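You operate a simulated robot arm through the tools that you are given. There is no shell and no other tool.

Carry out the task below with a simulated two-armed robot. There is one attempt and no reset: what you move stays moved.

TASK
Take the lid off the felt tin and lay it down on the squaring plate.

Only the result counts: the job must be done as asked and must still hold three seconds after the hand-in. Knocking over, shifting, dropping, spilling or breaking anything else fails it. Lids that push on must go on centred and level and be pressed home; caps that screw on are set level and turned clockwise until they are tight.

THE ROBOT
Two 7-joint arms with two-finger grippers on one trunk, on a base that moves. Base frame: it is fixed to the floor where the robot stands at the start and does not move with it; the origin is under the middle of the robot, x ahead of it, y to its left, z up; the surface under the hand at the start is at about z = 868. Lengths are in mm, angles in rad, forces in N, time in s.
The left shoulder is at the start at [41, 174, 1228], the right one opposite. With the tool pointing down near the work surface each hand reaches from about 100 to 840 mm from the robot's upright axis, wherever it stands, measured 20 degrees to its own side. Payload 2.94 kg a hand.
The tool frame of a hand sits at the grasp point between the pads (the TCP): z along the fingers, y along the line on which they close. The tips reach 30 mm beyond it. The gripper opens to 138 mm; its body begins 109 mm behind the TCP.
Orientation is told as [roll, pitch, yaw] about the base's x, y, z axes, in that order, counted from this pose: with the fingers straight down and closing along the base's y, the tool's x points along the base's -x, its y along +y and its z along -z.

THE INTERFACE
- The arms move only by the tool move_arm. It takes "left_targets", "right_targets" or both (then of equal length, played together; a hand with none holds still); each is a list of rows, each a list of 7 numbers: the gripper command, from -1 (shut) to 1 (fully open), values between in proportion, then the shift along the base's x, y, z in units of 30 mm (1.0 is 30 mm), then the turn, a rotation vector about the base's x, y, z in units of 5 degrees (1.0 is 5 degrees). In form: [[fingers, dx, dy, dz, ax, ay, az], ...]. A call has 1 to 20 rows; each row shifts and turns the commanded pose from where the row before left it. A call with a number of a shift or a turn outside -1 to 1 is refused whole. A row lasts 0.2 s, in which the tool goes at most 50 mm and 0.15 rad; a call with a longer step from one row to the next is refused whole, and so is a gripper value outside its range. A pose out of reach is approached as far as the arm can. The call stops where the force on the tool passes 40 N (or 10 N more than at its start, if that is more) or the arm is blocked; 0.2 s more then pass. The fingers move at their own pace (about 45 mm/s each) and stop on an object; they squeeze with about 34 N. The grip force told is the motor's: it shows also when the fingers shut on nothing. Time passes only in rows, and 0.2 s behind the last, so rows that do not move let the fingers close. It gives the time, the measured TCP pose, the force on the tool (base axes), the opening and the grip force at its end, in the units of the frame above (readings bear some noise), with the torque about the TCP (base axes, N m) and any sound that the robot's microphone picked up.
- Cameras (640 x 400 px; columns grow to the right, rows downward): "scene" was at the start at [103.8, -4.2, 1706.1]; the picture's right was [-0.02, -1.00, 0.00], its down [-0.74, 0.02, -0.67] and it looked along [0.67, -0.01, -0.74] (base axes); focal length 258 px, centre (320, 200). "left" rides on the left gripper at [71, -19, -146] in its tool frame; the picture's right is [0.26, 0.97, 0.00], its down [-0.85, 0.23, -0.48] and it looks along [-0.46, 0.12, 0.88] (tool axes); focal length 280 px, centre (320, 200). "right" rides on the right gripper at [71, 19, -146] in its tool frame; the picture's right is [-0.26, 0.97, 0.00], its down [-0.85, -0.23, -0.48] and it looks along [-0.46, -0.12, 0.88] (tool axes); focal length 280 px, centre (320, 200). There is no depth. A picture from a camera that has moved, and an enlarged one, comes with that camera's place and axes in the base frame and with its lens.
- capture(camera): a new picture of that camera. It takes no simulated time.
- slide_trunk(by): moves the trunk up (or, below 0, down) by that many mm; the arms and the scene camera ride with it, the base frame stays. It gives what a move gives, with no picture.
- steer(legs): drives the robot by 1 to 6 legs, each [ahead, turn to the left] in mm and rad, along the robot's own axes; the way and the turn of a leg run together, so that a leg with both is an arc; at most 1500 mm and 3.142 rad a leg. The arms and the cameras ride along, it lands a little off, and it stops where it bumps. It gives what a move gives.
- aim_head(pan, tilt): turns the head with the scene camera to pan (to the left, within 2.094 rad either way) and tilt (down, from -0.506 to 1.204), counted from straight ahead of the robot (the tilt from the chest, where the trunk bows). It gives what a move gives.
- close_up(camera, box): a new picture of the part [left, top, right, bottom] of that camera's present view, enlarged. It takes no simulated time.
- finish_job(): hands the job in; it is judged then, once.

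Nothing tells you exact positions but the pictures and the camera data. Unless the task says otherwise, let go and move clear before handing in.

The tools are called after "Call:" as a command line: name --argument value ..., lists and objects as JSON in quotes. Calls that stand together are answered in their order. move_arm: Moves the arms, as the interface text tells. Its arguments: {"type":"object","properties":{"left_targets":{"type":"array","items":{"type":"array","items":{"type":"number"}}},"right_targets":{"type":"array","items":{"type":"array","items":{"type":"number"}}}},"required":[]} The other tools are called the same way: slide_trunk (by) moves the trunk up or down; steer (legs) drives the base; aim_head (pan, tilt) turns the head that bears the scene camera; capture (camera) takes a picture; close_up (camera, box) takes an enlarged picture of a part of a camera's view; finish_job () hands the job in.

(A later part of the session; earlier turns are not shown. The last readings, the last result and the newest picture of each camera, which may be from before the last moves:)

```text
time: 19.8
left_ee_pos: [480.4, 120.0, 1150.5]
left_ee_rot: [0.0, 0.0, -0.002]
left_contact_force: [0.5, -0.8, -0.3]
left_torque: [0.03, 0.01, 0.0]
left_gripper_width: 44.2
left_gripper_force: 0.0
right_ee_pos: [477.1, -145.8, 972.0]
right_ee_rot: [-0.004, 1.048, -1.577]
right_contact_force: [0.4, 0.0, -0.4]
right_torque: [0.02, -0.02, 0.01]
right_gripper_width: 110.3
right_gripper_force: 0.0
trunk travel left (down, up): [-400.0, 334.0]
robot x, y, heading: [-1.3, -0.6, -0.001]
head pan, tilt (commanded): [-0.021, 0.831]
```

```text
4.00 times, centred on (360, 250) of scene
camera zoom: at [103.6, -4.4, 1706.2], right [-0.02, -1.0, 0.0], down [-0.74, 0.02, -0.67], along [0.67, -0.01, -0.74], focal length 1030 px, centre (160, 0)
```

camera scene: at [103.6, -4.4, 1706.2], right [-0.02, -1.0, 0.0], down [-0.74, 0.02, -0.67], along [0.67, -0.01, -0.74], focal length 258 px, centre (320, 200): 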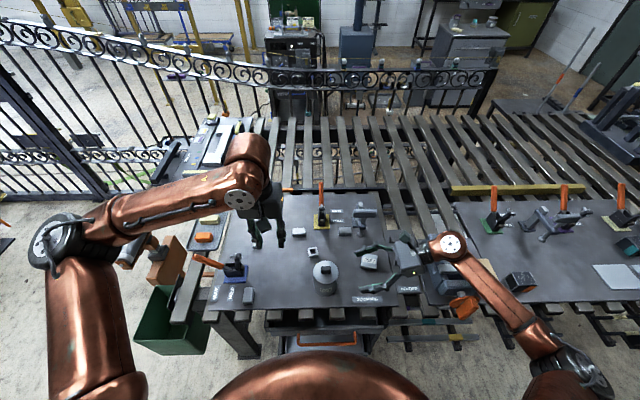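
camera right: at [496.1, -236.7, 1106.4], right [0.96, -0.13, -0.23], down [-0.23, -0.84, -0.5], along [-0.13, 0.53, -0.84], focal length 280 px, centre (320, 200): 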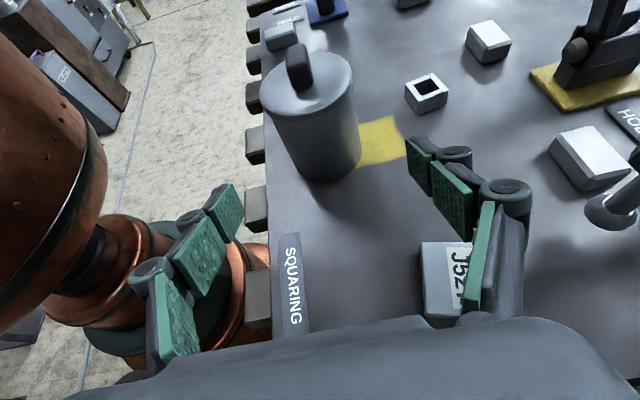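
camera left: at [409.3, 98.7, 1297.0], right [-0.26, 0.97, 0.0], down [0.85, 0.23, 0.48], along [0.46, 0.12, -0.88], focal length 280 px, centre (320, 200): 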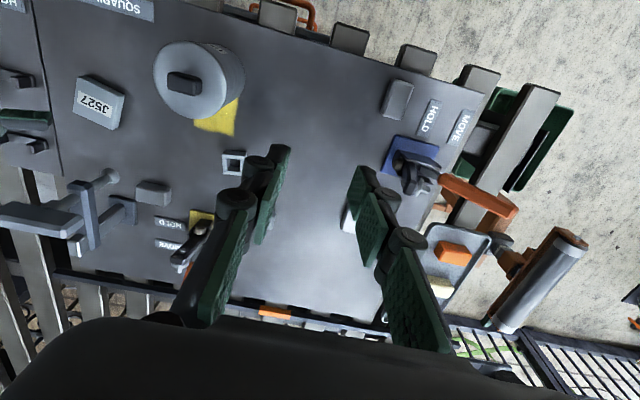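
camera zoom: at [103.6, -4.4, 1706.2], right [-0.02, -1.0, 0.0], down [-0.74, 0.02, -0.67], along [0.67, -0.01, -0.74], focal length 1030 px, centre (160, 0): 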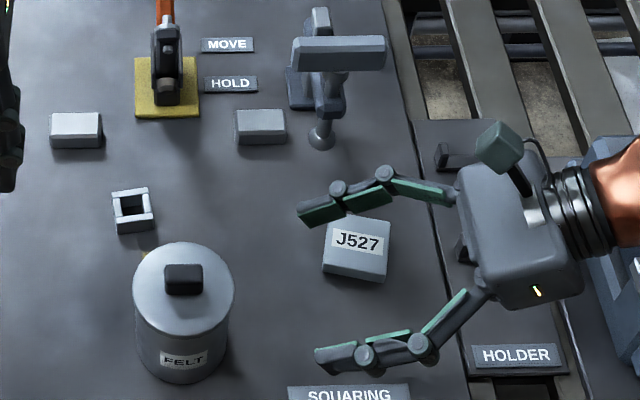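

The right hand lines up with the tin in x at about 478, and the fingers are open 110 mm against the tin's 78. I'll advance halfway along the finger direction and check.

Call:
move_arm --right_targets '[[0.6, 0.01, 0.5, -0.267, 0, 0, 0], [0.6, 0, 0.7, -0.373, 0, 0, 0], [0.6, 0, 0.7, -0.373, 0, 0, 0], [0.6, 0, 0, 0, 0, 0, 0]]'

Call:
capture --camera "right"

Call:
close_up --camera "scene" --box '[280, 220, 408, 300]'

Call:
close_up --camera "left" --box '[60, 20, 300, 170]'

```text
time: 20.8
left_ee_pos: [477.5, 120.4, 1151.0]
left_ee_rot: [0.001, -0.002, -0.002]
left_contact_force: [0.0, 0.1, 0.1]
left_torque: [-0.02, 0.01, -0.01]
left_gripper_width: 44.3
left_gripper_force: 0.1
right_ee_pos: [478.2, -89.6, 945.4]
right_ee_rot: [0.012, 1.046, -1.565]
right_contact_force: [-0.1, -0.4, 0.2]
right_torque: [-0.04, 0.02, -0.04]
right_gripper_width: 110.2
right_gripper_force: 0.2
trunk travel left (down, up): [-400.0, 334.0]
robot x, y, heading: [0.4, -1.6, 0.003]
head pan, tilt (commanded): [-0.021, 0.831]
```

```text
taken
camera right: at [494.2, -180.2, 1080.3], right [0.97, -0.14, -0.22], down [-0.23, -0.84, -0.5], along [-0.12, 0.53, -0.84], focal length 280 px, centre (320, 200)
```

right: 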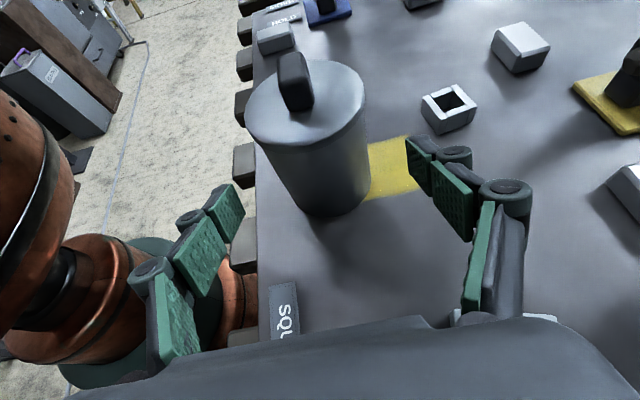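

```text
5.00 times, centred on (344, 260) of scene
camera zoom: at [99.7, -3.4, 1706.8], right [-0.02, -1.0, 0.0], down [-0.74, 0.02, -0.68], along [0.68, -0.01, -0.74], focal length 1288 px, centre (200, -100)
```

zoom: 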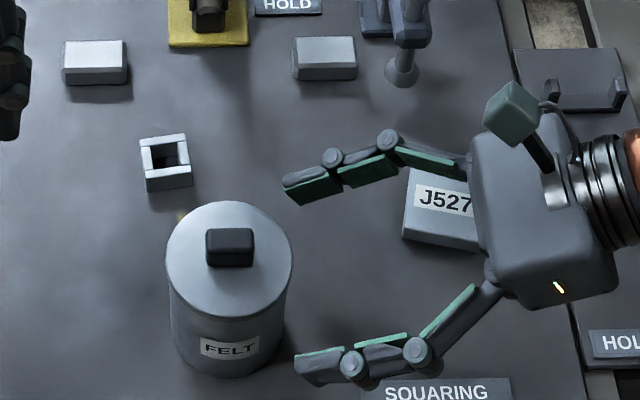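

```text
2.67 times, centred on (180, 95) of left
camera zoom: at [406.6, 99.1, 1298.4], right [-0.26, 0.97, 0.0], down [0.85, 0.23, 0.48], along [0.46, 0.12, -0.88], focal length 748 px, centre (693, 480)
```

zoom: 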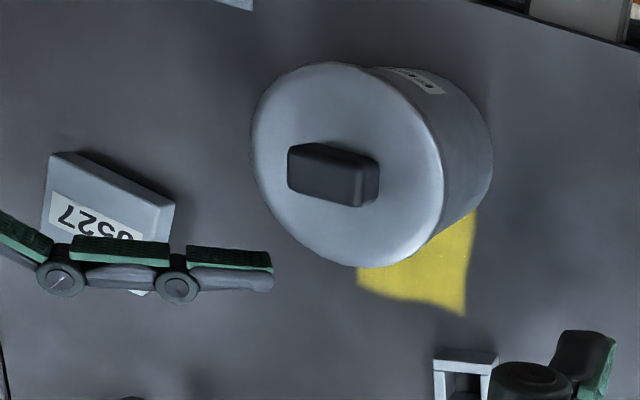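

The fingers clear the tin on both sides, but the head and left cameras have shifted by 3–4 mm. The robot's body may have been nudged, so I'll check the right arm's elbow and forearm for contact.

Call:
capture --camera "scene"

Call:
close_up --camera "scene" --box '[400, 220, 640, 370]'

```text
taken
camera scene: at [99.7, -3.4, 1706.8], right [-0.02, -1.0, 0.0], down [-0.74, 0.02, -0.68], along [0.68, -0.01, -0.74], focal length 258 px, centre (320, 200)
```

scene: 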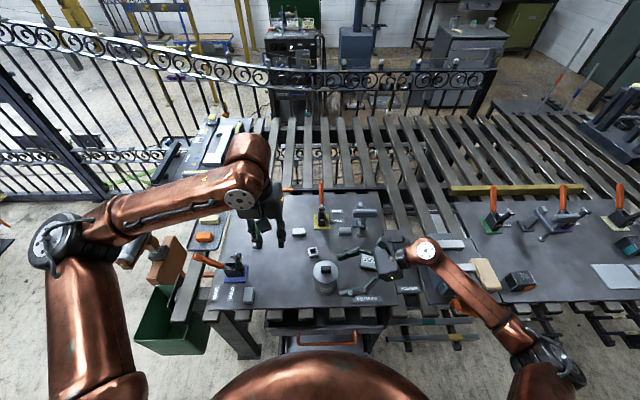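

```text
2.67 times, centred on (520, 295) of scene
camera zoom: at [99.7, -3.4, 1706.8], right [-0.02, -1.0, 0.0], down [-0.74, 0.02, -0.68], along [0.68, -0.01, -0.74], focal length 687 px, centre (-213, -53)
```

zoom: 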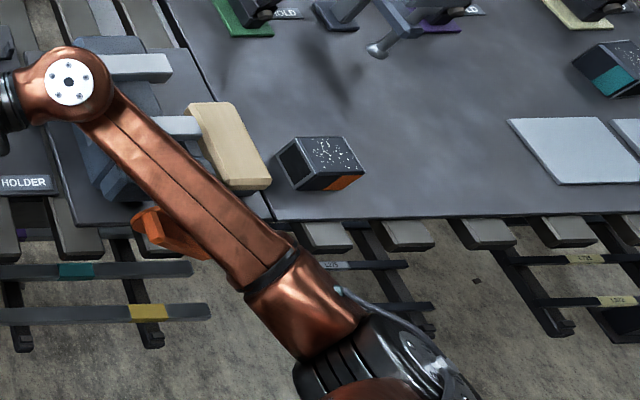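

The robot has been pitched back slightly, which means the right forearm is pressing on something under it, probably the vise or its orange handle. I'll back off along the same path at once.

Call:
move_arm --right_targets '[[0.6, 0, -0.7, 0.373, 0, 0, 0], [0.6, 0, -0.7, 0.373, 0, 0, 0], [0.6, 0, -0.5, 0.267, 0, 0, 0], [0.6, 0, 0, 0, 0, 0, 0]]'

Call:
close_up --camera "scene" --box '[400, 220, 640, 370]'

```text
time: 21.8
left_ee_pos: [480.2, 118.7, 1150.3]
left_ee_rot: [0.0, -0.002, -0.002]
left_contact_force: [0.2, -0.2, 0.7]
left_torque: [-0.02, 0.01, -0.02]
left_gripper_width: 44.3
left_gripper_force: 0.0
right_ee_pos: [478.3, -145.9, 971.4]
right_ee_rot: [-0.007, 1.047, -1.578]
right_contact_force: [-1.0, 0.0, 0.4]
right_torque: [0.02, 0.0, 0.03]
right_gripper_width: 110.6
right_gripper_force: 0.1
trunk travel left (down, up): [-400.0, 334.0]
robot x, y, heading: [2.9, -3.9, -0.005]
head pan, tilt (commanded): [-0.021, 0.831]
```

```text
2.67 times, centred on (520, 295) of scene
camera zoom: at [103.4, -4.5, 1706.1], right [-0.02, -1.0, 0.0], down [-0.74, 0.02, -0.67], along [0.67, -0.01, -0.74], focal length 687 px, centre (-213, -53)
```

zoom: 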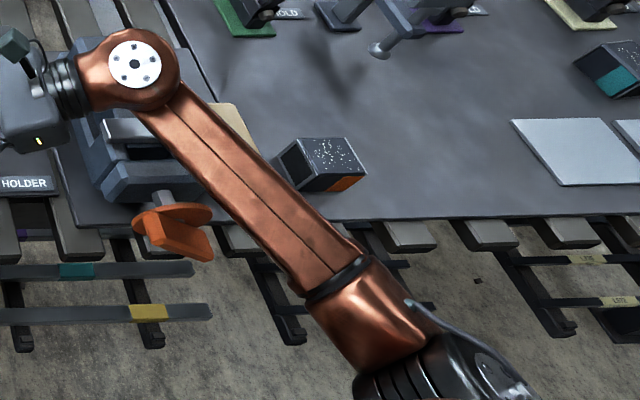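

The robot is level again and the vise and its neighbours look unmoved. Coming straight from the right puts the forearm over the vise. I'll raise the hand a little and swing it around the tin so it approaches diagonally from my right front, which keeps the forearm off the vise.

Call:
move_arm --right_targets '[[0.6, 0, 0, 0.8, 0, 0, 0], [0.6, 0, 0, 0.8, 0, 0, 0], [0.6, -0.296, 0.13, 0, 0, 0, -1], [0.6, -0.296, 0.13, 0, 0, 0, -1], [0.6, -0.296, 0.13, 0, 0, 0, -1], [0.6, -0.296, 0.13, 0, 0, 0, -1], [0.6, -0.296, 0.13, 0, 0, 0, -1], [0.6, 0, 0, 0, 0, 0, 0]]'

Call:
capture --camera "scene"

Call:
close_up --camera "scene" --box '[380, 180, 640, 342]'

```text
time: 23.6
left_ee_pos: [480.4, 119.7, 1149.2]
left_ee_rot: [-0.001, -0.002, -0.002]
left_contact_force: [0.6, 0.4, -0.1]
left_torque: [-0.03, 0.01, 0.02]
left_gripper_width: 44.3
left_gripper_force: 0.0
right_ee_pos: [434.8, -126.5, 1021.5]
right_ee_rot: [-0.005, 1.049, -2.016]
right_contact_force: [0.5, 1.0, -0.6]
right_torque: [0.01, 0.02, 0.05]
right_gripper_width: 110.6
right_gripper_force: 0.0
trunk travel left (down, up): [-400.0, 334.0]
robot x, y, heading: [-0.6, -3.5, -0.004]
head pan, tilt (commanded): [-0.021, 0.831]
```

```text
taken
camera scene: at [104.2, -4.7, 1706.1], right [-0.02, -1.0, 0.0], down [-0.74, 0.02, -0.67], along [0.67, -0.01, -0.74], focal length 258 px, centre (320, 200)
```

scene: 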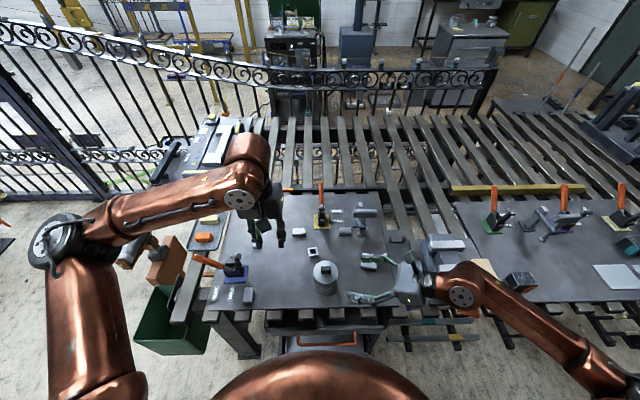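

```text
2.46 times, centred on (510, 261) of scene
camera zoom: at [104.2, -4.7, 1706.1], right [-0.02, -1.0, 0.0], down [-0.74, 0.02, -0.67], along [0.67, -0.01, -0.74], focal length 634 px, centre (-148, 50)
```

zoom: 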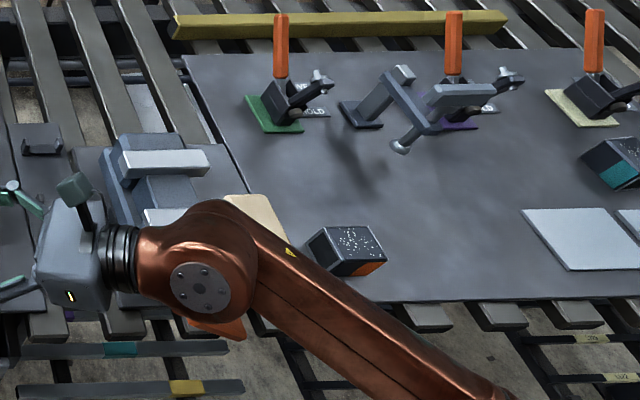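

That moves the forearm toward the robot and higher, away from the vise, and everything there looks untouched. I'll complete the swing to 45°.

Call:
move_arm --right_targets '[[0.6, -0.296, 0.13, 0, 0, 0, -1], [0.6, -0.296, 0.13, 0, 0, 0, -1], [0.6, -0.296, 0.13, 0, 0, 0, -1], [0.6, -0.296, 0.13, 0, 0, 0, -1], [0.6, 0, 0, 0, 0, 0, 0]]'

Call:
capture --camera "scene"

Call:
capture --camera "right"

```text
time: 24.8
left_ee_pos: [481.2, 119.8, 1150.0]
left_ee_rot: [-0.001, 0.001, -0.001]
left_contact_force: [0.6, 0.5, -0.5]
left_torque: [0.0, 0.06, -0.04]
left_gripper_width: 44.0
left_gripper_force: 0.1
right_ee_pos: [397.6, -112.5, 1000.7]
right_ee_rot: [-0.051, 1.05, -2.343]
right_contact_force: [-0.2, 0.6, -0.5]
right_torque: [0.01, 0.03, 0.01]
right_gripper_width: 110.1
right_gripper_force: 0.2
right hand out of reach, approached as far as the arm can: row 4
trunk travel left (down, up): [-400.0, 334.0]
robot x, y, heading: [-0.1, -3.8, 0.001]
head pan, tilt (commanded): [-0.021, 0.831]
```

```text
taken
camera scene: at [104.9, -3.9, 1706.1], right [-0.02, -1.0, 0.0], down [-0.74, 0.02, -0.67], along [0.67, -0.01, -0.74], focal length 258 px, centre (320, 200)
```

scene: 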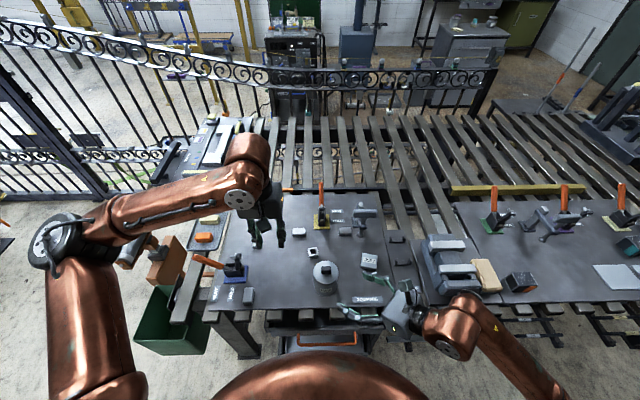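

```text
taken
camera right: at [352.2, -195.8, 1134.1], right [0.63, -0.74, -0.25], down [-0.74, -0.46, -0.49], along [0.25, 0.5, -0.83], focal length 280 px, centre (320, 200)
```

right: 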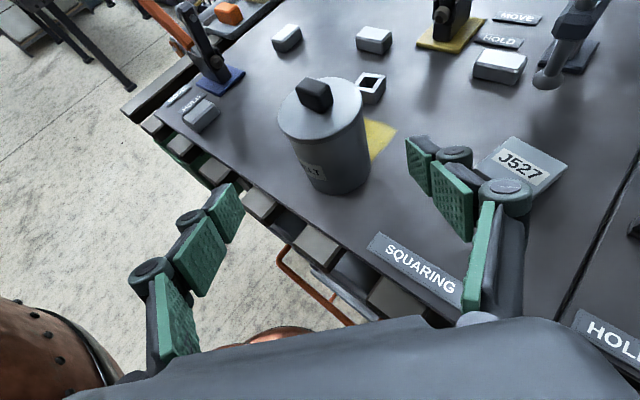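

The full 45° is slightly out of the right arm's reach in that folded pose. I'll turn back about 10° to a 35° diagonal and check that it holds.

Call:
move_arm --right_targets '[[0.6, 0.25, -0.2, 0, 0, 0, 1], [0.6, 0.25, -0.2, 0, 0, 0, 1], [0.6, 0, 0, 0, 0, 0, 0]]'

Call:
capture --camera "right"

```text
time: 25.6
left_ee_pos: [480.3, 119.6, 1150.5]
left_ee_rot: [0.0, -0.001, -0.003]
left_contact_force: [-0.8, 0.9, 0.5]
left_torque: [0.03, -0.01, -0.01]
left_gripper_width: 44.3
left_gripper_force: 0.1
right_ee_pos: [412.6, -123.9, 1002.3]
right_ee_rot: [-0.054, 1.052, -2.17]
right_contact_force: [-0.2, -0.5, -0.3]
right_torque: [-0.02, -0.04, 0.01]
right_gripper_width: 110.1
right_gripper_force: 0.1
trunk travel left (down, up): [-400.0, 334.0]
robot x, y, heading: [0.7, -1.2, -0.003]
head pan, tilt (commanded): [-0.021, 0.831]
```

```text
taken
camera right: at [381.7, -214.5, 1134.6], right [0.75, -0.61, -0.25], down [-0.65, -0.58, -0.49], along [0.16, 0.53, -0.83], focal length 280 px, centre (320, 200)
```

right: 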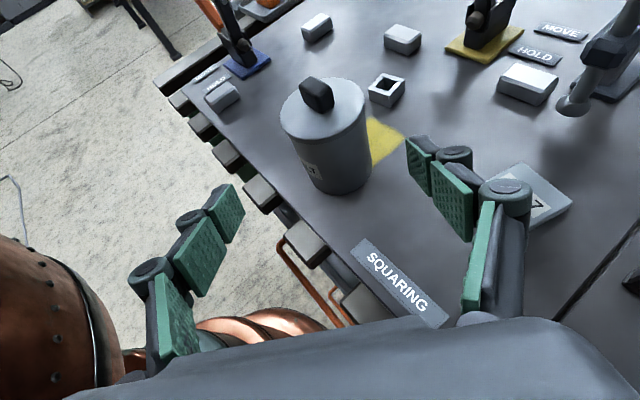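

The pose holds now, at about 34° diagonal with a small residual roll. I'll take out the roll, drop to the approach line (414, -124, 975), and look again.

Call:
move_arm --right_targets '[[0.6, 0.03, 0, -0.46, -0.087, -0.127, -0.268], [0.6, 0.03, 0, -0.46, -0.086, -0.127, -0.268], [0.6, 0, 0, 0, 0, 0, 0]]'

Call:
capture --camera "right"

Call:
capture --camera "scene"

```text
time: 26.4
left_ee_pos: [480.3, 120.0, 1151.1]
left_ee_rot: [0.0, 0.0, -0.002]
left_contact_force: [0.7, -0.1, -0.7]
left_torque: [0.0, 0.01, 0.0]
left_gripper_width: 44.2
left_gripper_force: 0.2
right_ee_pos: [413.7, -124.2, 974.2]
right_ee_rot: [0.004, 1.05, -2.166]
right_contact_force: [0.2, 0.4, -0.3]
right_torque: [-0.02, 0.04, 0.02]
right_gripper_width: 110.2
right_gripper_force: 0.1
trunk travel left (down, up): [-400.0, 334.0]
robot x, y, heading: [2.9, -0.7, -0.003]
head pan, tilt (commanded): [-0.021, 0.831]
```

```text
taken
camera right: at [376.6, -210.8, 1107.5], right [0.72, -0.65, -0.23], down [-0.66, -0.56, -0.5], along [0.2, 0.51, -0.84], focal length 280 px, centre (320, 200)
```

right: 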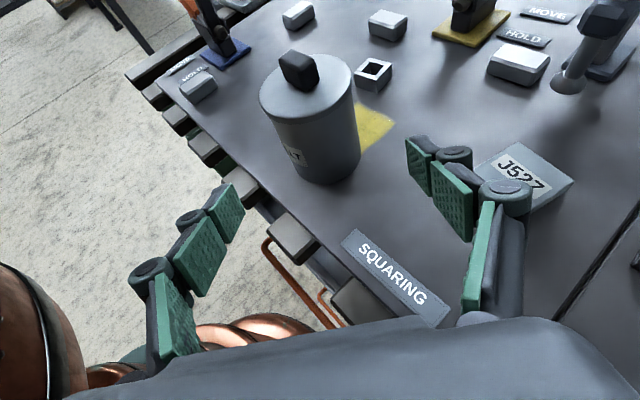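

```text
taken
camera scene: at [103.6, -4.5, 1706.2], right [-0.02, -1.0, 0.0], down [-0.74, 0.02, -0.67], along [0.67, -0.01, -0.74], focal length 258 px, centre (320, 200)
```

scene: 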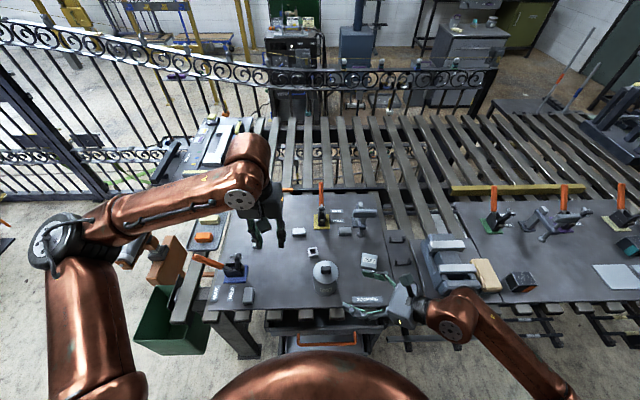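

The right hand now points at the tin with about 1 mm lateral error, and the robot's stance is undisturbed. I'll advance 60% of the way and check both the gap and the robot's posture.

Call:
move_arm --right_targets '[[0.6, 0.3, 0.435, -0.3, 0, 0, 0], [0.6, 0.49, 0.71, -0.49, 0, 0, 0], [0.6, 0.49, 0.71, -0.49, 0, 0, 0], [0.6, 0, 0, 0, 0, 0, 0]]'

Call:
capture --camera "right"

Call:
capture --camera "scene"

Call:
close_up --camera "left" --box '[60, 0, 300, 150]'

```text
time: 27.4
left_ee_pos: [479.6, 119.1, 1150.6]
left_ee_rot: [-0.001, 0.0, -0.001]
left_contact_force: [0.4, 0.3, 0.3]
left_torque: [0.06, -0.03, -0.01]
left_gripper_width: 44.0
left_gripper_force: 0.1
right_ee_pos: [453.0, -69.5, 937.1]
right_ee_rot: [0.003, 1.05, -2.168]
right_contact_force: [0.4, 0.0, 0.0]
right_torque: [-0.02, 0.01, -0.02]
right_gripper_width: 110.4
right_gripper_force: 0.1
trunk travel left (down, up): [-400.0, 334.0]
robot x, y, heading: [2.0, -3.7, -0.002]
head pan, tilt (commanded): [-0.021, 0.831]
```

```text
taken
camera right: at [414.9, -155.2, 1070.6], right [0.72, -0.65, -0.23], down [-0.66, -0.56, -0.5], along [0.2, 0.51, -0.84], focal length 280 px, centre (320, 200)
```

right: 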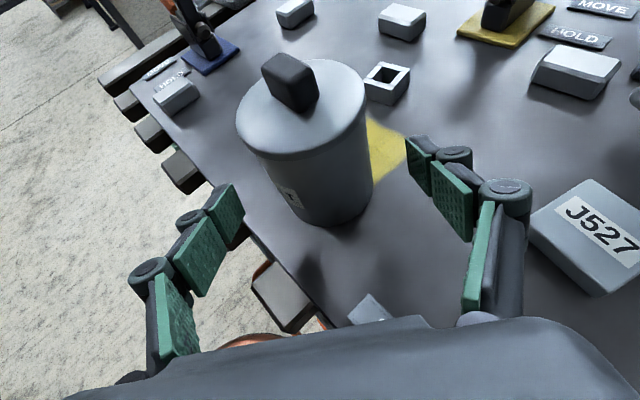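

```text
taken
camera scene: at [103.0, -4.9, 1706.2], right [-0.02, -1.0, 0.0], down [-0.74, 0.02, -0.67], along [0.67, -0.01, -0.74], focal length 258 px, centre (320, 200)
```

scene: 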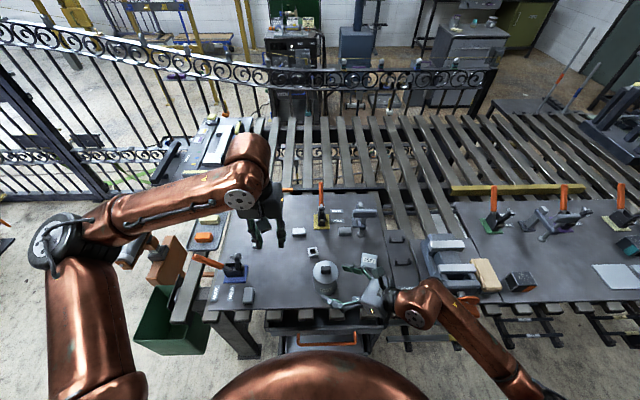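

```text
2.67 times, centred on (180, 75) of left
camera zoom: at [408.9, 98.3, 1297.3], right [-0.26, 0.97, 0.0], down [0.85, 0.23, 0.48], along [0.46, 0.12, -0.88], focal length 748 px, centre (693, 533)
```

zoom: 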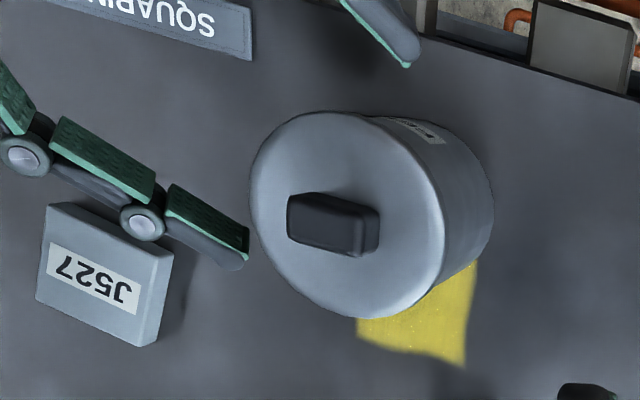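

The hand is close, with no sign of body contact. I'll enlarge the right wrist view to check the lateral centring.

Call:
close_up --camera "right" --box '[208, 40, 432, 180]'

Call:
close_up --camera "right" --box '[208, 100, 432, 240]'

Call:
close_up --camera "scene" --box '[290, 240, 410, 315]'

```text
2.86 times, centred on (320, 110) of right
camera zoom: at [414.9, -155.2, 1070.6], right [0.72, -0.65, -0.23], down [-0.66, -0.56, -0.5], along [0.2, 0.51, -0.84], focal length 801 px, centre (320, 457)
```

zoom: 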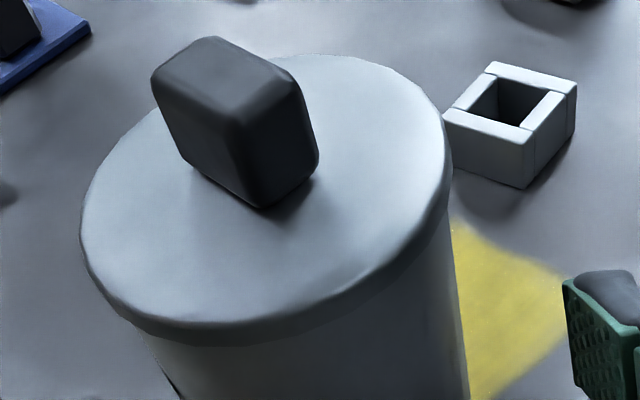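

```text
2.86 times, centred on (320, 170) of right
camera zoom: at [414.9, -155.2, 1070.6], right [0.72, -0.65, -0.23], down [-0.66, -0.56, -0.5], along [0.2, 0.51, -0.84], focal length 801 px, centre (320, 286)
```

zoom: 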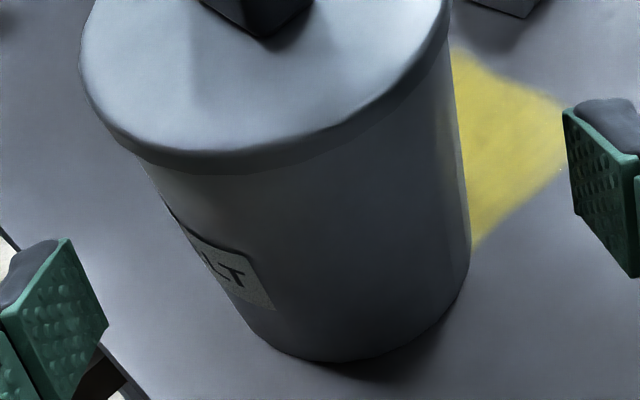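

```text
5.33 times, centred on (350, 278) of scene
camera zoom: at [103.0, -4.9, 1706.2], right [-0.02, -1.0, 0.0], down [-0.74, 0.02, -0.67], along [0.67, -0.01, -0.74], focal length 1374 px, centre (160, -213)
```

zoom: 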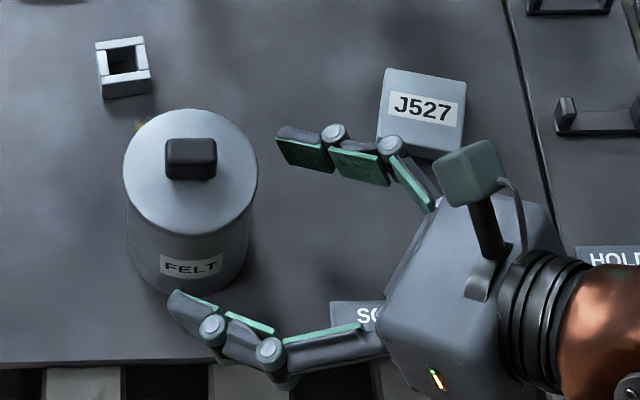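

Centred to within about 1 mm. I'll finish the advance so the fingers sit either side of the tin's body at about z 910, below the lid's skirt.

Call:
move_arm --right_targets '[[0.6, 0.292, 0.424, -0.3, 0, 0, 0], [0.6, 0.292, 0.424, -0.3, 0, 0, 0], [0.6, 0.292, 0.424, -0.3, 0, 0, 0], [0.6, 0, 0, 0, 0, 0, 0]]'

Call:
capture --camera "right"

Call:
close_up --camera "scene" --box '[290, 240, 410, 315]'

Call:
close_up --camera "left" --box '[60, 0, 300, 150]'

```text
time: 28.4
left_ee_pos: [479.5, 119.0, 1151.3]
left_ee_rot: [0.002, -0.001, -0.001]
left_contact_force: [-0.2, -0.3, 0.0]
left_torque: [0.04, -0.03, 0.01]
left_gripper_width: 44.4
left_gripper_force: 0.0
right_ee_pos: [479.1, -30.3, 910.5]
right_ee_rot: [0.0, 1.051, -2.168]
right_contact_force: [0.6, -0.1, 0.3]
right_torque: [-0.01, 0.0, -0.01]
right_gripper_width: 110.4
right_gripper_force: 0.1
trunk travel left (down, up): [-400.0, 334.0]
robot x, y, heading: [-4.5, 1.0, -0.003]
head pan, tilt (commanded): [-0.021, 0.831]
```

```text
taken
camera right: at [441.0, -116.5, 1043.6], right [0.72, -0.65, -0.23], down [-0.66, -0.56, -0.5], along [0.2, 0.51, -0.84], focal length 280 px, centre (320, 200)
```

right: 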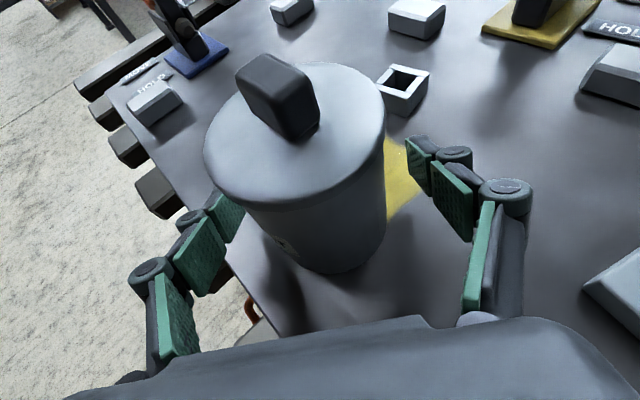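

```text
5.33 times, centred on (350, 278) of scene
camera zoom: at [103.2, -4.7, 1706.2], right [-0.02, -1.0, 0.0], down [-0.74, 0.02, -0.67], along [0.67, -0.01, -0.74], focal length 1374 px, centre (160, -213)
```

zoom: 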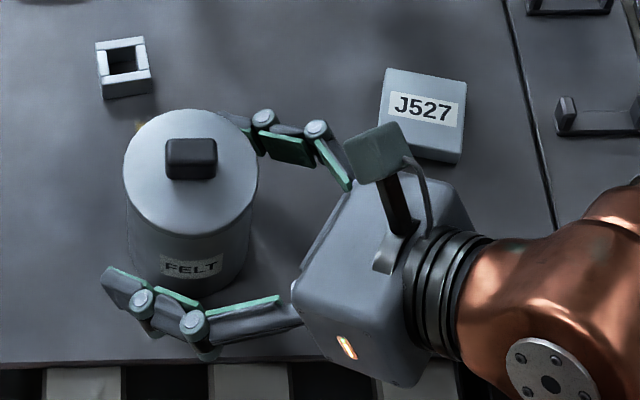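

```text
2.67 times, centred on (180, 75) of left
camera zoom: at [409.0, 98.4, 1297.2], right [-0.26, 0.97, 0.0], down [0.85, 0.23, 0.48], along [0.46, 0.12, -0.88], focal length 748 px, centre (693, 533)
```

zoom: 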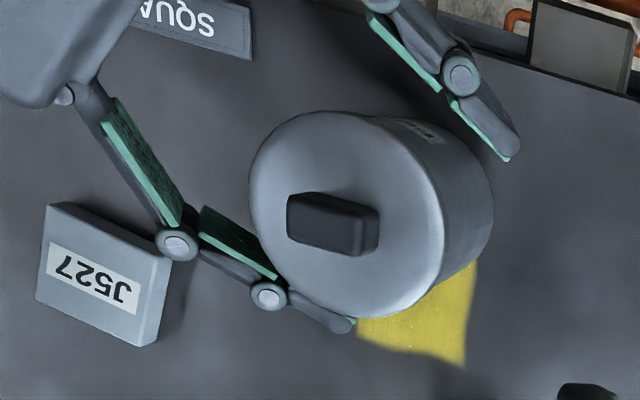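

The fingers are alongside the tin's body. I'll narrow them to 88 mm and check the symmetry before gripping.

Call:
move_arm --right_targets '[[0.28, 0, 0, 0, 0, 0, 0], [0.28, 0, 0, 0, 0, 0, 0]]'

Call:
close_up --camera "right" --box '[180, 90, 460, 265]'

Call:
close_up --camera "scene" --box '[300, 250, 364, 290]'

Call:
close_up --camera "left" --box '[110, 0, 270, 100]'

```text
time: 29.0
left_ee_pos: [480.8, 120.2, 1150.7]
left_ee_rot: [0.001, 0.001, -0.003]
left_contact_force: [0.3, 0.1, 0.6]
left_torque: [0.02, 0.0, 0.01]
left_gripper_width: 44.5
left_gripper_force: 0.0
right_ee_pos: [477.7, -28.8, 910.5]
right_ee_rot: [0.001, 1.05, -2.167]
right_contact_force: [1.2, 0.2, 0.2]
right_torque: [-0.04, 0.0, 0.03]
right_gripper_width: 88.3
right_gripper_force: 0.0
trunk travel left (down, up): [-400.0, 334.0]
robot x, y, heading: [-2.5, -4.1, 0.001]
head pan, tilt (commanded): [-0.021, 0.831]
```

```text
2.29 times, centred on (320, 178) of right
camera zoom: at [441.2, -116.3, 1043.6], right [0.72, -0.65, -0.23], down [-0.66, -0.56, -0.5], along [0.2, 0.51, -0.84], focal length 641 px, centre (320, 251)
```

zoom: 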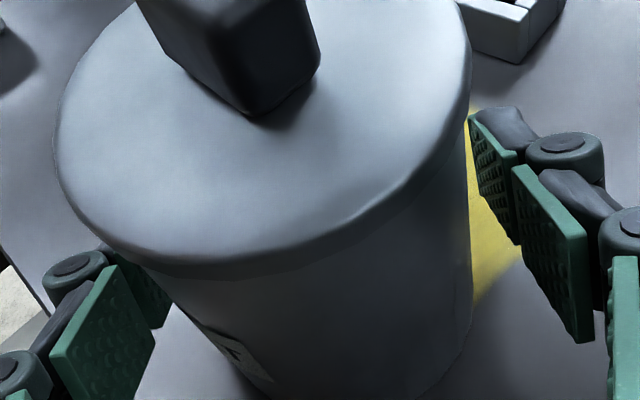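

```text
10.00 times, centred on (332, 270) of scene
camera zoom: at [103.7, -4.2, 1706.1], right [-0.02, -1.0, 0.0], down [-0.74, 0.02, -0.67], along [0.67, -0.01, -0.74], focal length 2576 px, centre (200, -500)
```

zoom: 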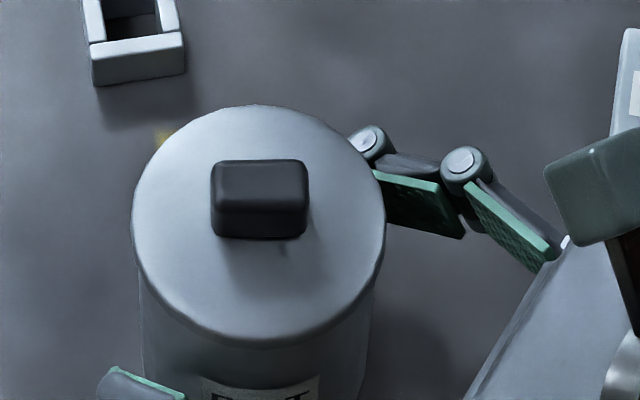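

```text
4.00 times, centred on (190, 50) of left
camera zoom: at [409.4, 98.8, 1297.0], right [-0.26, 0.97, 0.0], down [0.85, 0.23, 0.48], along [0.46, 0.12, -0.88], focal length 1122 px, centre (840, 800)
```

zoom: 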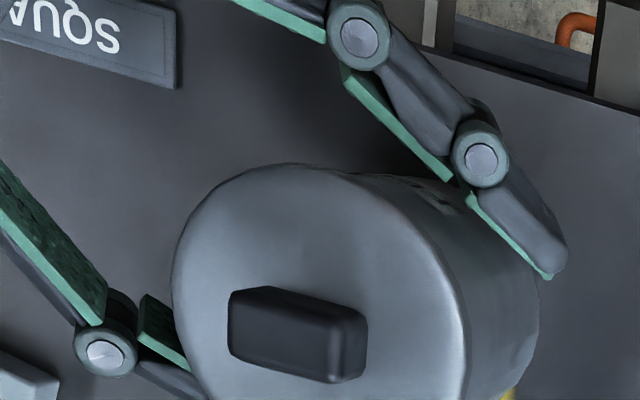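

The fingers look evenly placed around the body. I'll close gently on the tin in small steps, then squeeze.

Call:
move_arm --right_targets '[[0.2, 0, 0, 0, 0, 0, 0], [0.16, 0, 0, 0, 0, 0, 0], [0.13, 0, 0, 0, 0, 0, 0], [0.1, 0, 0, 0, 0, 0, 0], [0.07, 0, 0, 0, 0, 0, 0], [0.04, 0, 0, 0, 0, 0, 0], [0.0, 0, 0, 0, 0, 0, 0], [-0.1, 0, 0, 0, 0, 0, 0], [-0.3, 0, 0, 0, 0, 0, 0], [-1, 0, 0, 0, 0, 0, 0], [-1, 0, 0, 0, 0, 0, 0]]'

Call:
close_up --camera "right" --box '[180, 90, 460, 265]'

Call:
close_up --camera "scene" --box '[280, 240, 380, 302]'

Call:
close_up --camera "left" --box '[110, 0, 270, 100]'

```text
time: 31.4
left_ee_pos: [479.5, 118.8, 1149.5]
left_ee_rot: [0.001, -0.001, -0.002]
left_contact_force: [0.5, 0.5, 0.5]
left_torque: [0.02, 0.02, 0.01]
left_gripper_width: 44.3
left_gripper_force: 0.1
right_ee_pos: [477.7, -29.3, 909.7]
right_ee_rot: [0.002, 1.052, -2.166]
right_contact_force: [0.1, -0.1, 2.1]
right_torque: [0.03, 0.17, 0.01]
right_gripper_width: 72.8
right_gripper_force: 33.9
trunk travel left (down, up): [-400.0, 334.0]
robot x, y, heading: [2.8, -1.8, -0.002]
head pan, tilt (commanded): [-0.021, 0.831]
```

```text
2.29 times, centred on (320, 178) of right
camera zoom: at [441.0, -116.5, 1043.8], right [0.72, -0.65, -0.23], down [-0.66, -0.56, -0.5], along [0.2, 0.51, -0.84], focal length 641 px, centre (320, 251)
```

zoom: 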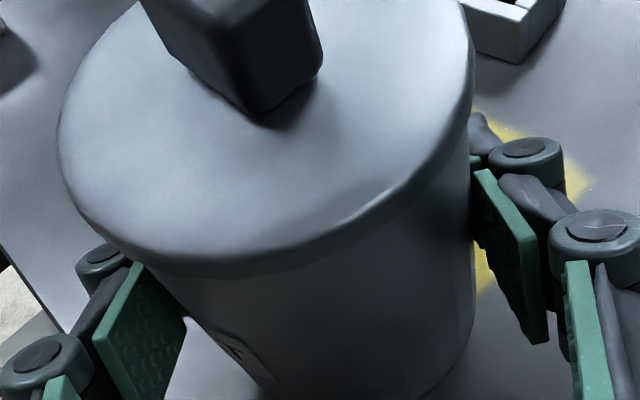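

```text
6.40 times, centred on (330, 271) of scene
camera zoom: at [103.4, -4.4, 1706.2], right [-0.02, -1.0, 0.0], down [-0.74, 0.02, -0.67], along [0.67, -0.01, -0.74], focal length 1649 px, centre (256, -254)
```

zoom: 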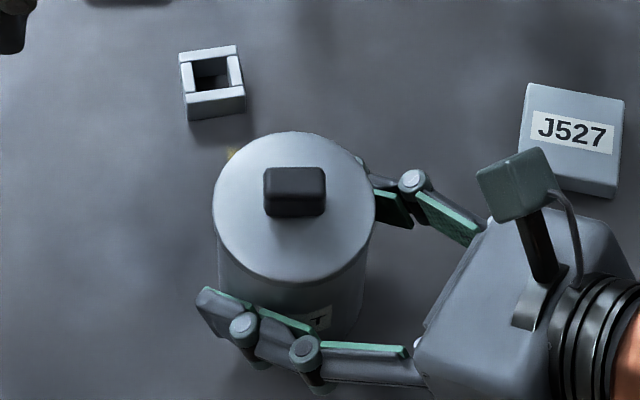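

```text
4.00 times, centred on (190, 50) of left
camera zoom: at [409.2, 98.7, 1297.1], right [-0.26, 0.97, 0.0], down [0.85, 0.23, 0.48], along [0.46, 0.12, -0.88], focal length 1122 px, centre (840, 800)
```

zoom: 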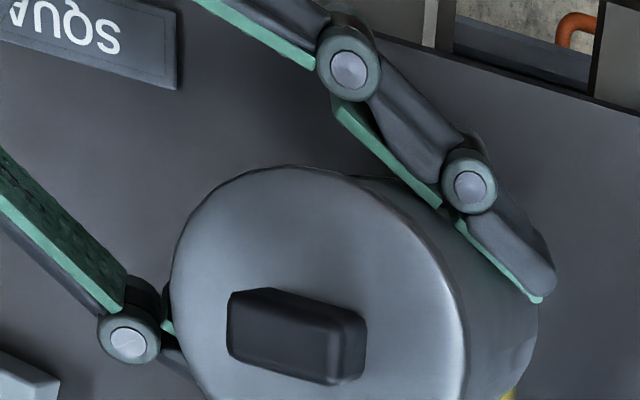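

The tin's body is held firmly at 72.8 mm and barely moved, about 0.7 mm. Now I'll bring the left hand back over the knob, stopping just above it to check.

Call:
move_arm --left_targets '[[-0.36, 0, -0.523, 0, 0, 0, 0], [-0.36, 0, -1, 0, 0, 0, 0], [-0.36, 0, -1, 0, 0, 0, 0], [-0.36, 0, -1, 0, 0, 0, 0], [-0.36, 0, -1, 0, 0, 0, 0], [-0.36, 0, -0.5, 0, 0, 0, 0], [-0.36, 0, 0, -0.5, 0, 0, 0], [-0.36, 0, 0, -1, 0, 0, 0], [-0.36, 0, 0, -1, 0, 0, 0], [-0.36, 0, 0, -0.5, 0, 0, 0], [-0.36, 0, 0, 0, 0, 0, 0]]'

Call:
capture --camera "left"

Call:
close_up --camera "scene" --box '[270, 220, 398, 300]'

Call:
capture --camera "right"

```text
time: 33.8
left_ee_pos: [478.2, -31.5, 1059.2]
left_ee_rot: [0.001, 0.0, -0.002]
left_contact_force: [0.2, 0.7, 0.0]
left_torque: [0.06, -0.01, 0.0]
left_gripper_width: 44.0
left_gripper_force: 0.0
right_ee_pos: [478.1, -29.9, 909.6]
right_ee_rot: [0.003, 1.05, -2.167]
right_contact_force: [-0.9, -0.6, 2.5]
right_torque: [0.06, 0.15, 0.03]
right_gripper_width: 72.9
right_gripper_force: 33.8
trunk travel left (down, up): [-400.0, 334.0]
robot x, y, heading: [1.1, -1.7, 0.001]
head pan, tilt (commanded): [-0.021, 0.831]
```

```text
taken
camera left: at [407.3, -52.4, 1206.9], right [-0.26, 0.97, 0.0], down [0.85, 0.23, 0.48], along [0.46, 0.12, -0.88], focal length 280 px, centre (320, 200)
```

left: 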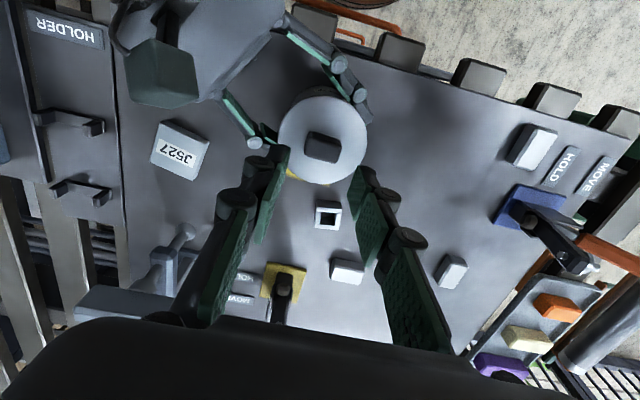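

```text
5.00 times, centred on (334, 260) of scene
camera zoom: at [103.3, -4.7, 1706.2], right [-0.02, -1.0, 0.0], down [-0.74, 0.02, -0.67], along [0.67, -0.01, -0.74], focal length 1288 px, centre (250, -100)
```

zoom: 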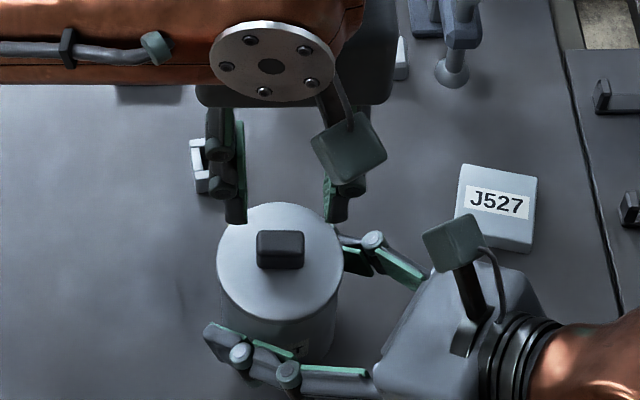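

```text
taken
camera right: at [441.0, -116.7, 1043.8], right [0.72, -0.65, -0.23], down [-0.66, -0.56, -0.5], along [0.2, 0.51, -0.84], focal length 280 px, centre (320, 200)
```

right: 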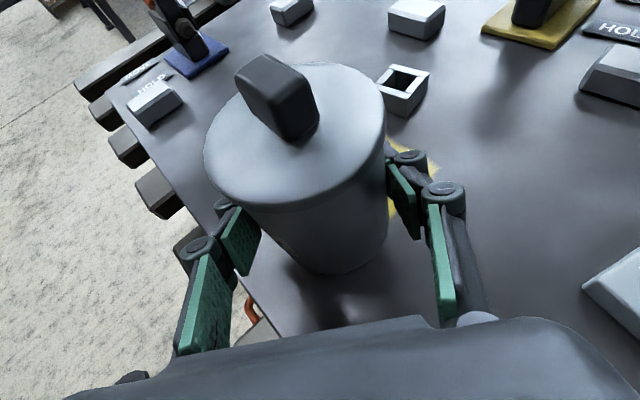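

The left hand is centred over the knob, with ample separation from the right hand. I'll lower it to the former grip height and check the gaps.

Call:
move_arm --left_targets '[[-0.36, 0, 0, -0.5, 0, 0, 0], [-0.36, 0, 0, -0.8, 0, 0, 0], [-0.36, 0, 0, -0.5, 0, 0, 0], [-0.36, 0, 0, -0.2, 0, 0, 0], [-0.36, 0, 0, 0, 0, 0, 0]]'

Call:
close_up --camera "scene" --box '[285, 240, 365, 290]'

Call:
close_up --camera "left" --box '[240, 110, 400, 210]'

Call:
close_up --camera "right" --box '[180, 0, 440, 162]'

```text
time: 35.0
left_ee_pos: [480.1, -31.2, 999.8]
left_ee_rot: [0.0, 0.0, -0.002]
left_contact_force: [0.6, 0.0, 0.4]
left_torque: [0.01, 0.01, 0.0]
left_gripper_width: 44.3
left_gripper_force: 0.1
right_ee_pos: [476.9, -30.8, 910.1]
right_ee_rot: [0.004, 1.051, -2.168]
right_contact_force: [1.5, 0.8, 2.8]
right_torque: [0.13, 0.08, -0.09]
right_gripper_width: 72.6
right_gripper_force: 34.1
trunk travel left (down, up): [-400.0, 334.0]
robot x, y, heading: [-1.8, -1.9, 0.002]
head pan, tilt (commanded): [-0.021, 0.831]
```

```text
8.00 times, centred on (325, 265) of scene
camera zoom: at [103.3, -4.7, 1706.2], right [-0.02, -1.0, 0.0], down [-0.74, 0.02, -0.67], along [0.67, -0.01, -0.74], focal length 2061 px, centre (280, -320)
```

zoom: 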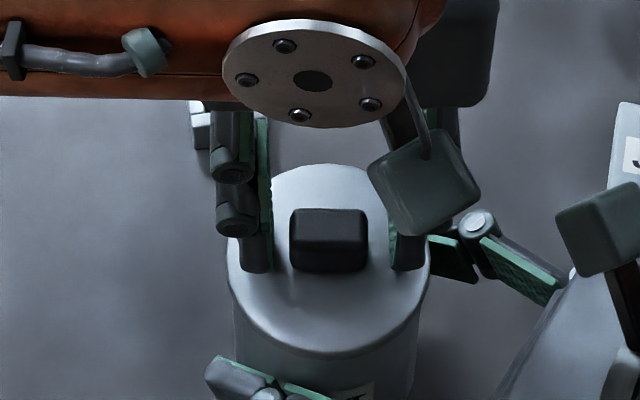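

```text
4.00 times, centred on (320, 160) of left
camera zoom: at [408.9, -51.5, 1146.8], right [-0.26, 0.97, 0.0], down [0.85, 0.23, 0.48], along [0.46, 0.12, -0.88], focal length 1122 px, centre (320, 360)
```

zoom: 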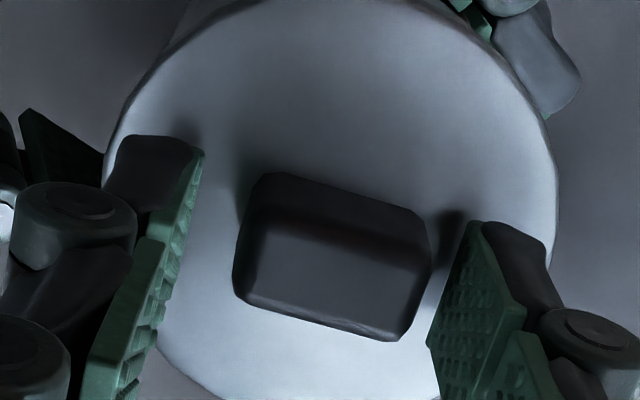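

```text
2.46 times, centred on (310, 81) of right
camera zoom: at [441.0, -116.6, 1043.8], right [0.72, -0.65, -0.23], down [-0.66, -0.56, -0.5], along [0.2, 0.51, -0.84], focal length 690 px, centre (345, 493)
```

zoom: 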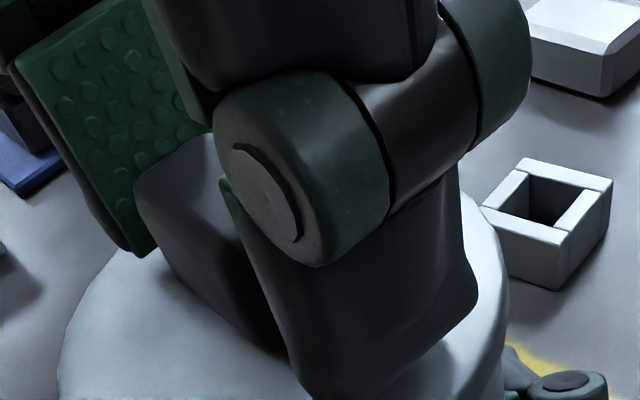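

The gaps on both sides of the knob are equal. I'll close the left fingers on the knob.

Call:
move_arm --left_targets '[[-0.5, 0, 0, 0, 0, 0, 0], [-1, 0, 0, 0, 0, 0, 0], [-1, 0, 0, 0, 0, 0, 0], [-1, 0, 0, 0, 0, 0, 0]]' --right_targets '[[-1, 0, 0, 0, 0, 0, 0], [-1, 0, 0, 0, 0, 0, 0], [-1, 0, 0, 0, 0, 0, 0], [-1, 0, 0, 0, 0, 0, 0]]'

Call:
close_up --camera "scene" --box '[285, 250, 365, 300]'

```text
time: 36.0
left_ee_pos: [480.3, -31.9, 1000.1]
left_ee_rot: [0.0, 0.001, -0.001]
left_contact_force: [-0.4, -0.3, -0.3]
left_torque: [-0.03, 0.05, -0.02]
left_gripper_width: 29.1
left_gripper_force: 34.2
right_ee_pos: [478.2, -30.1, 910.5]
right_ee_rot: [0.005, 1.051, -2.169]
right_contact_force: [0.8, -1.0, 4.4]
right_torque: [0.08, 0.13, 0.01]
right_gripper_width: 72.4
right_gripper_force: 33.9
trunk travel left (down, up): [-400.0, 334.0]
robot x, y, heading: [2.1, -0.7, 0.001]
head pan, tilt (commanded): [-0.021, 0.831]
heard: snap
```

```text
8.00 times, centred on (325, 275) of scene
camera zoom: at [103.4, -4.7, 1706.2], right [-0.02, -1.0, 0.0], down [-0.74, 0.02, -0.67], along [0.67, -0.01, -0.74], focal length 2061 px, centre (280, -400)
```

zoom: 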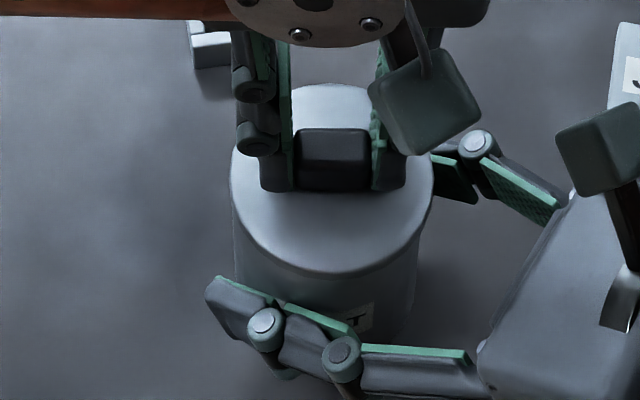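

Both hands hold, and a snap was heard as the left closed, probably the lid's fit shifting. I'll lift the left hand in small steps while the right holds the tin down.

Call:
move_arm --left_targets '[[-1, 0, 0, 0.05, 0, 0, 0], [-1, 0, 0, 0.05, 0, 0, 0], [-1, 0, 0, 0.05, 0, 0, 0], [-1, 0, 0, 0, 0, 0, 0]]' --right_targets '[[-1, 0, 0, 0, 0, 0, 0], [-1, 0, 0, 0, 0, 0, 0], [-1, 0, 0, 0, 0, 0, 0], [-1, 0, 0, 0, 0, 0, 0]]'

Call:
close_up --camera "scene" --box '[285, 250, 365, 300]'

Call:
close_up --camera "right" --box '[180, 40, 440, 202]'

```text
time: 37.0
left_ee_pos: [477.7, -29.8, 1004.8]
left_ee_rot: [0.0, 0.0, -0.001]
left_contact_force: [-0.1, -0.6, 0.1]
left_torque: [0.02, 0.0, 0.01]
left_gripper_width: 28.8
left_gripper_force: 34.0
right_ee_pos: [478.7, -29.1, 909.5]
right_ee_rot: [0.003, 1.05, -2.167]
right_contact_force: [0.2, -0.2, 4.3]
right_torque: [0.07, 0.12, 0.04]
right_gripper_width: 72.6
right_gripper_force: 34.2
trunk travel left (down, up): [-400.0, 334.0]
robot x, y, heading: [2.0, 1.8, -0.005]
head pan, tilt (commanded): [-0.021, 0.831]
```

```text
8.00 times, centred on (325, 275) of scene
camera zoom: at [103.3, -4.6, 1706.2], right [-0.02, -1.0, 0.0], down [-0.74, 0.02, -0.67], along [0.67, -0.01, -0.74], focal length 2061 px, centre (280, -400)
```

zoom: 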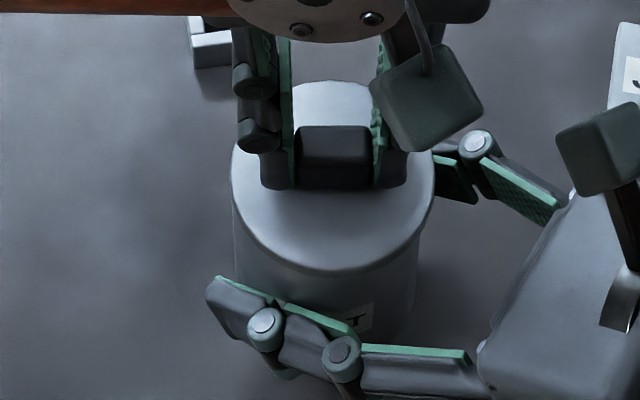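

```text
2.46 times, centred on (310, 121) of right
camera zoom: at [440.9, -116.6, 1043.8], right [0.72, -0.65, -0.23], down [-0.66, -0.56, -0.5], along [0.2, 0.51, -0.84], focal length 690 px, centre (345, 394)
```

zoom: 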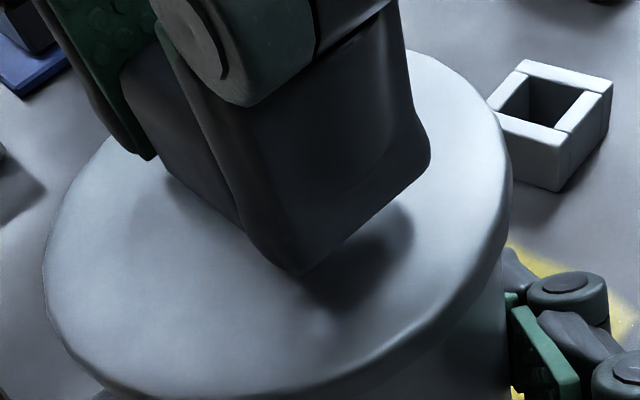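

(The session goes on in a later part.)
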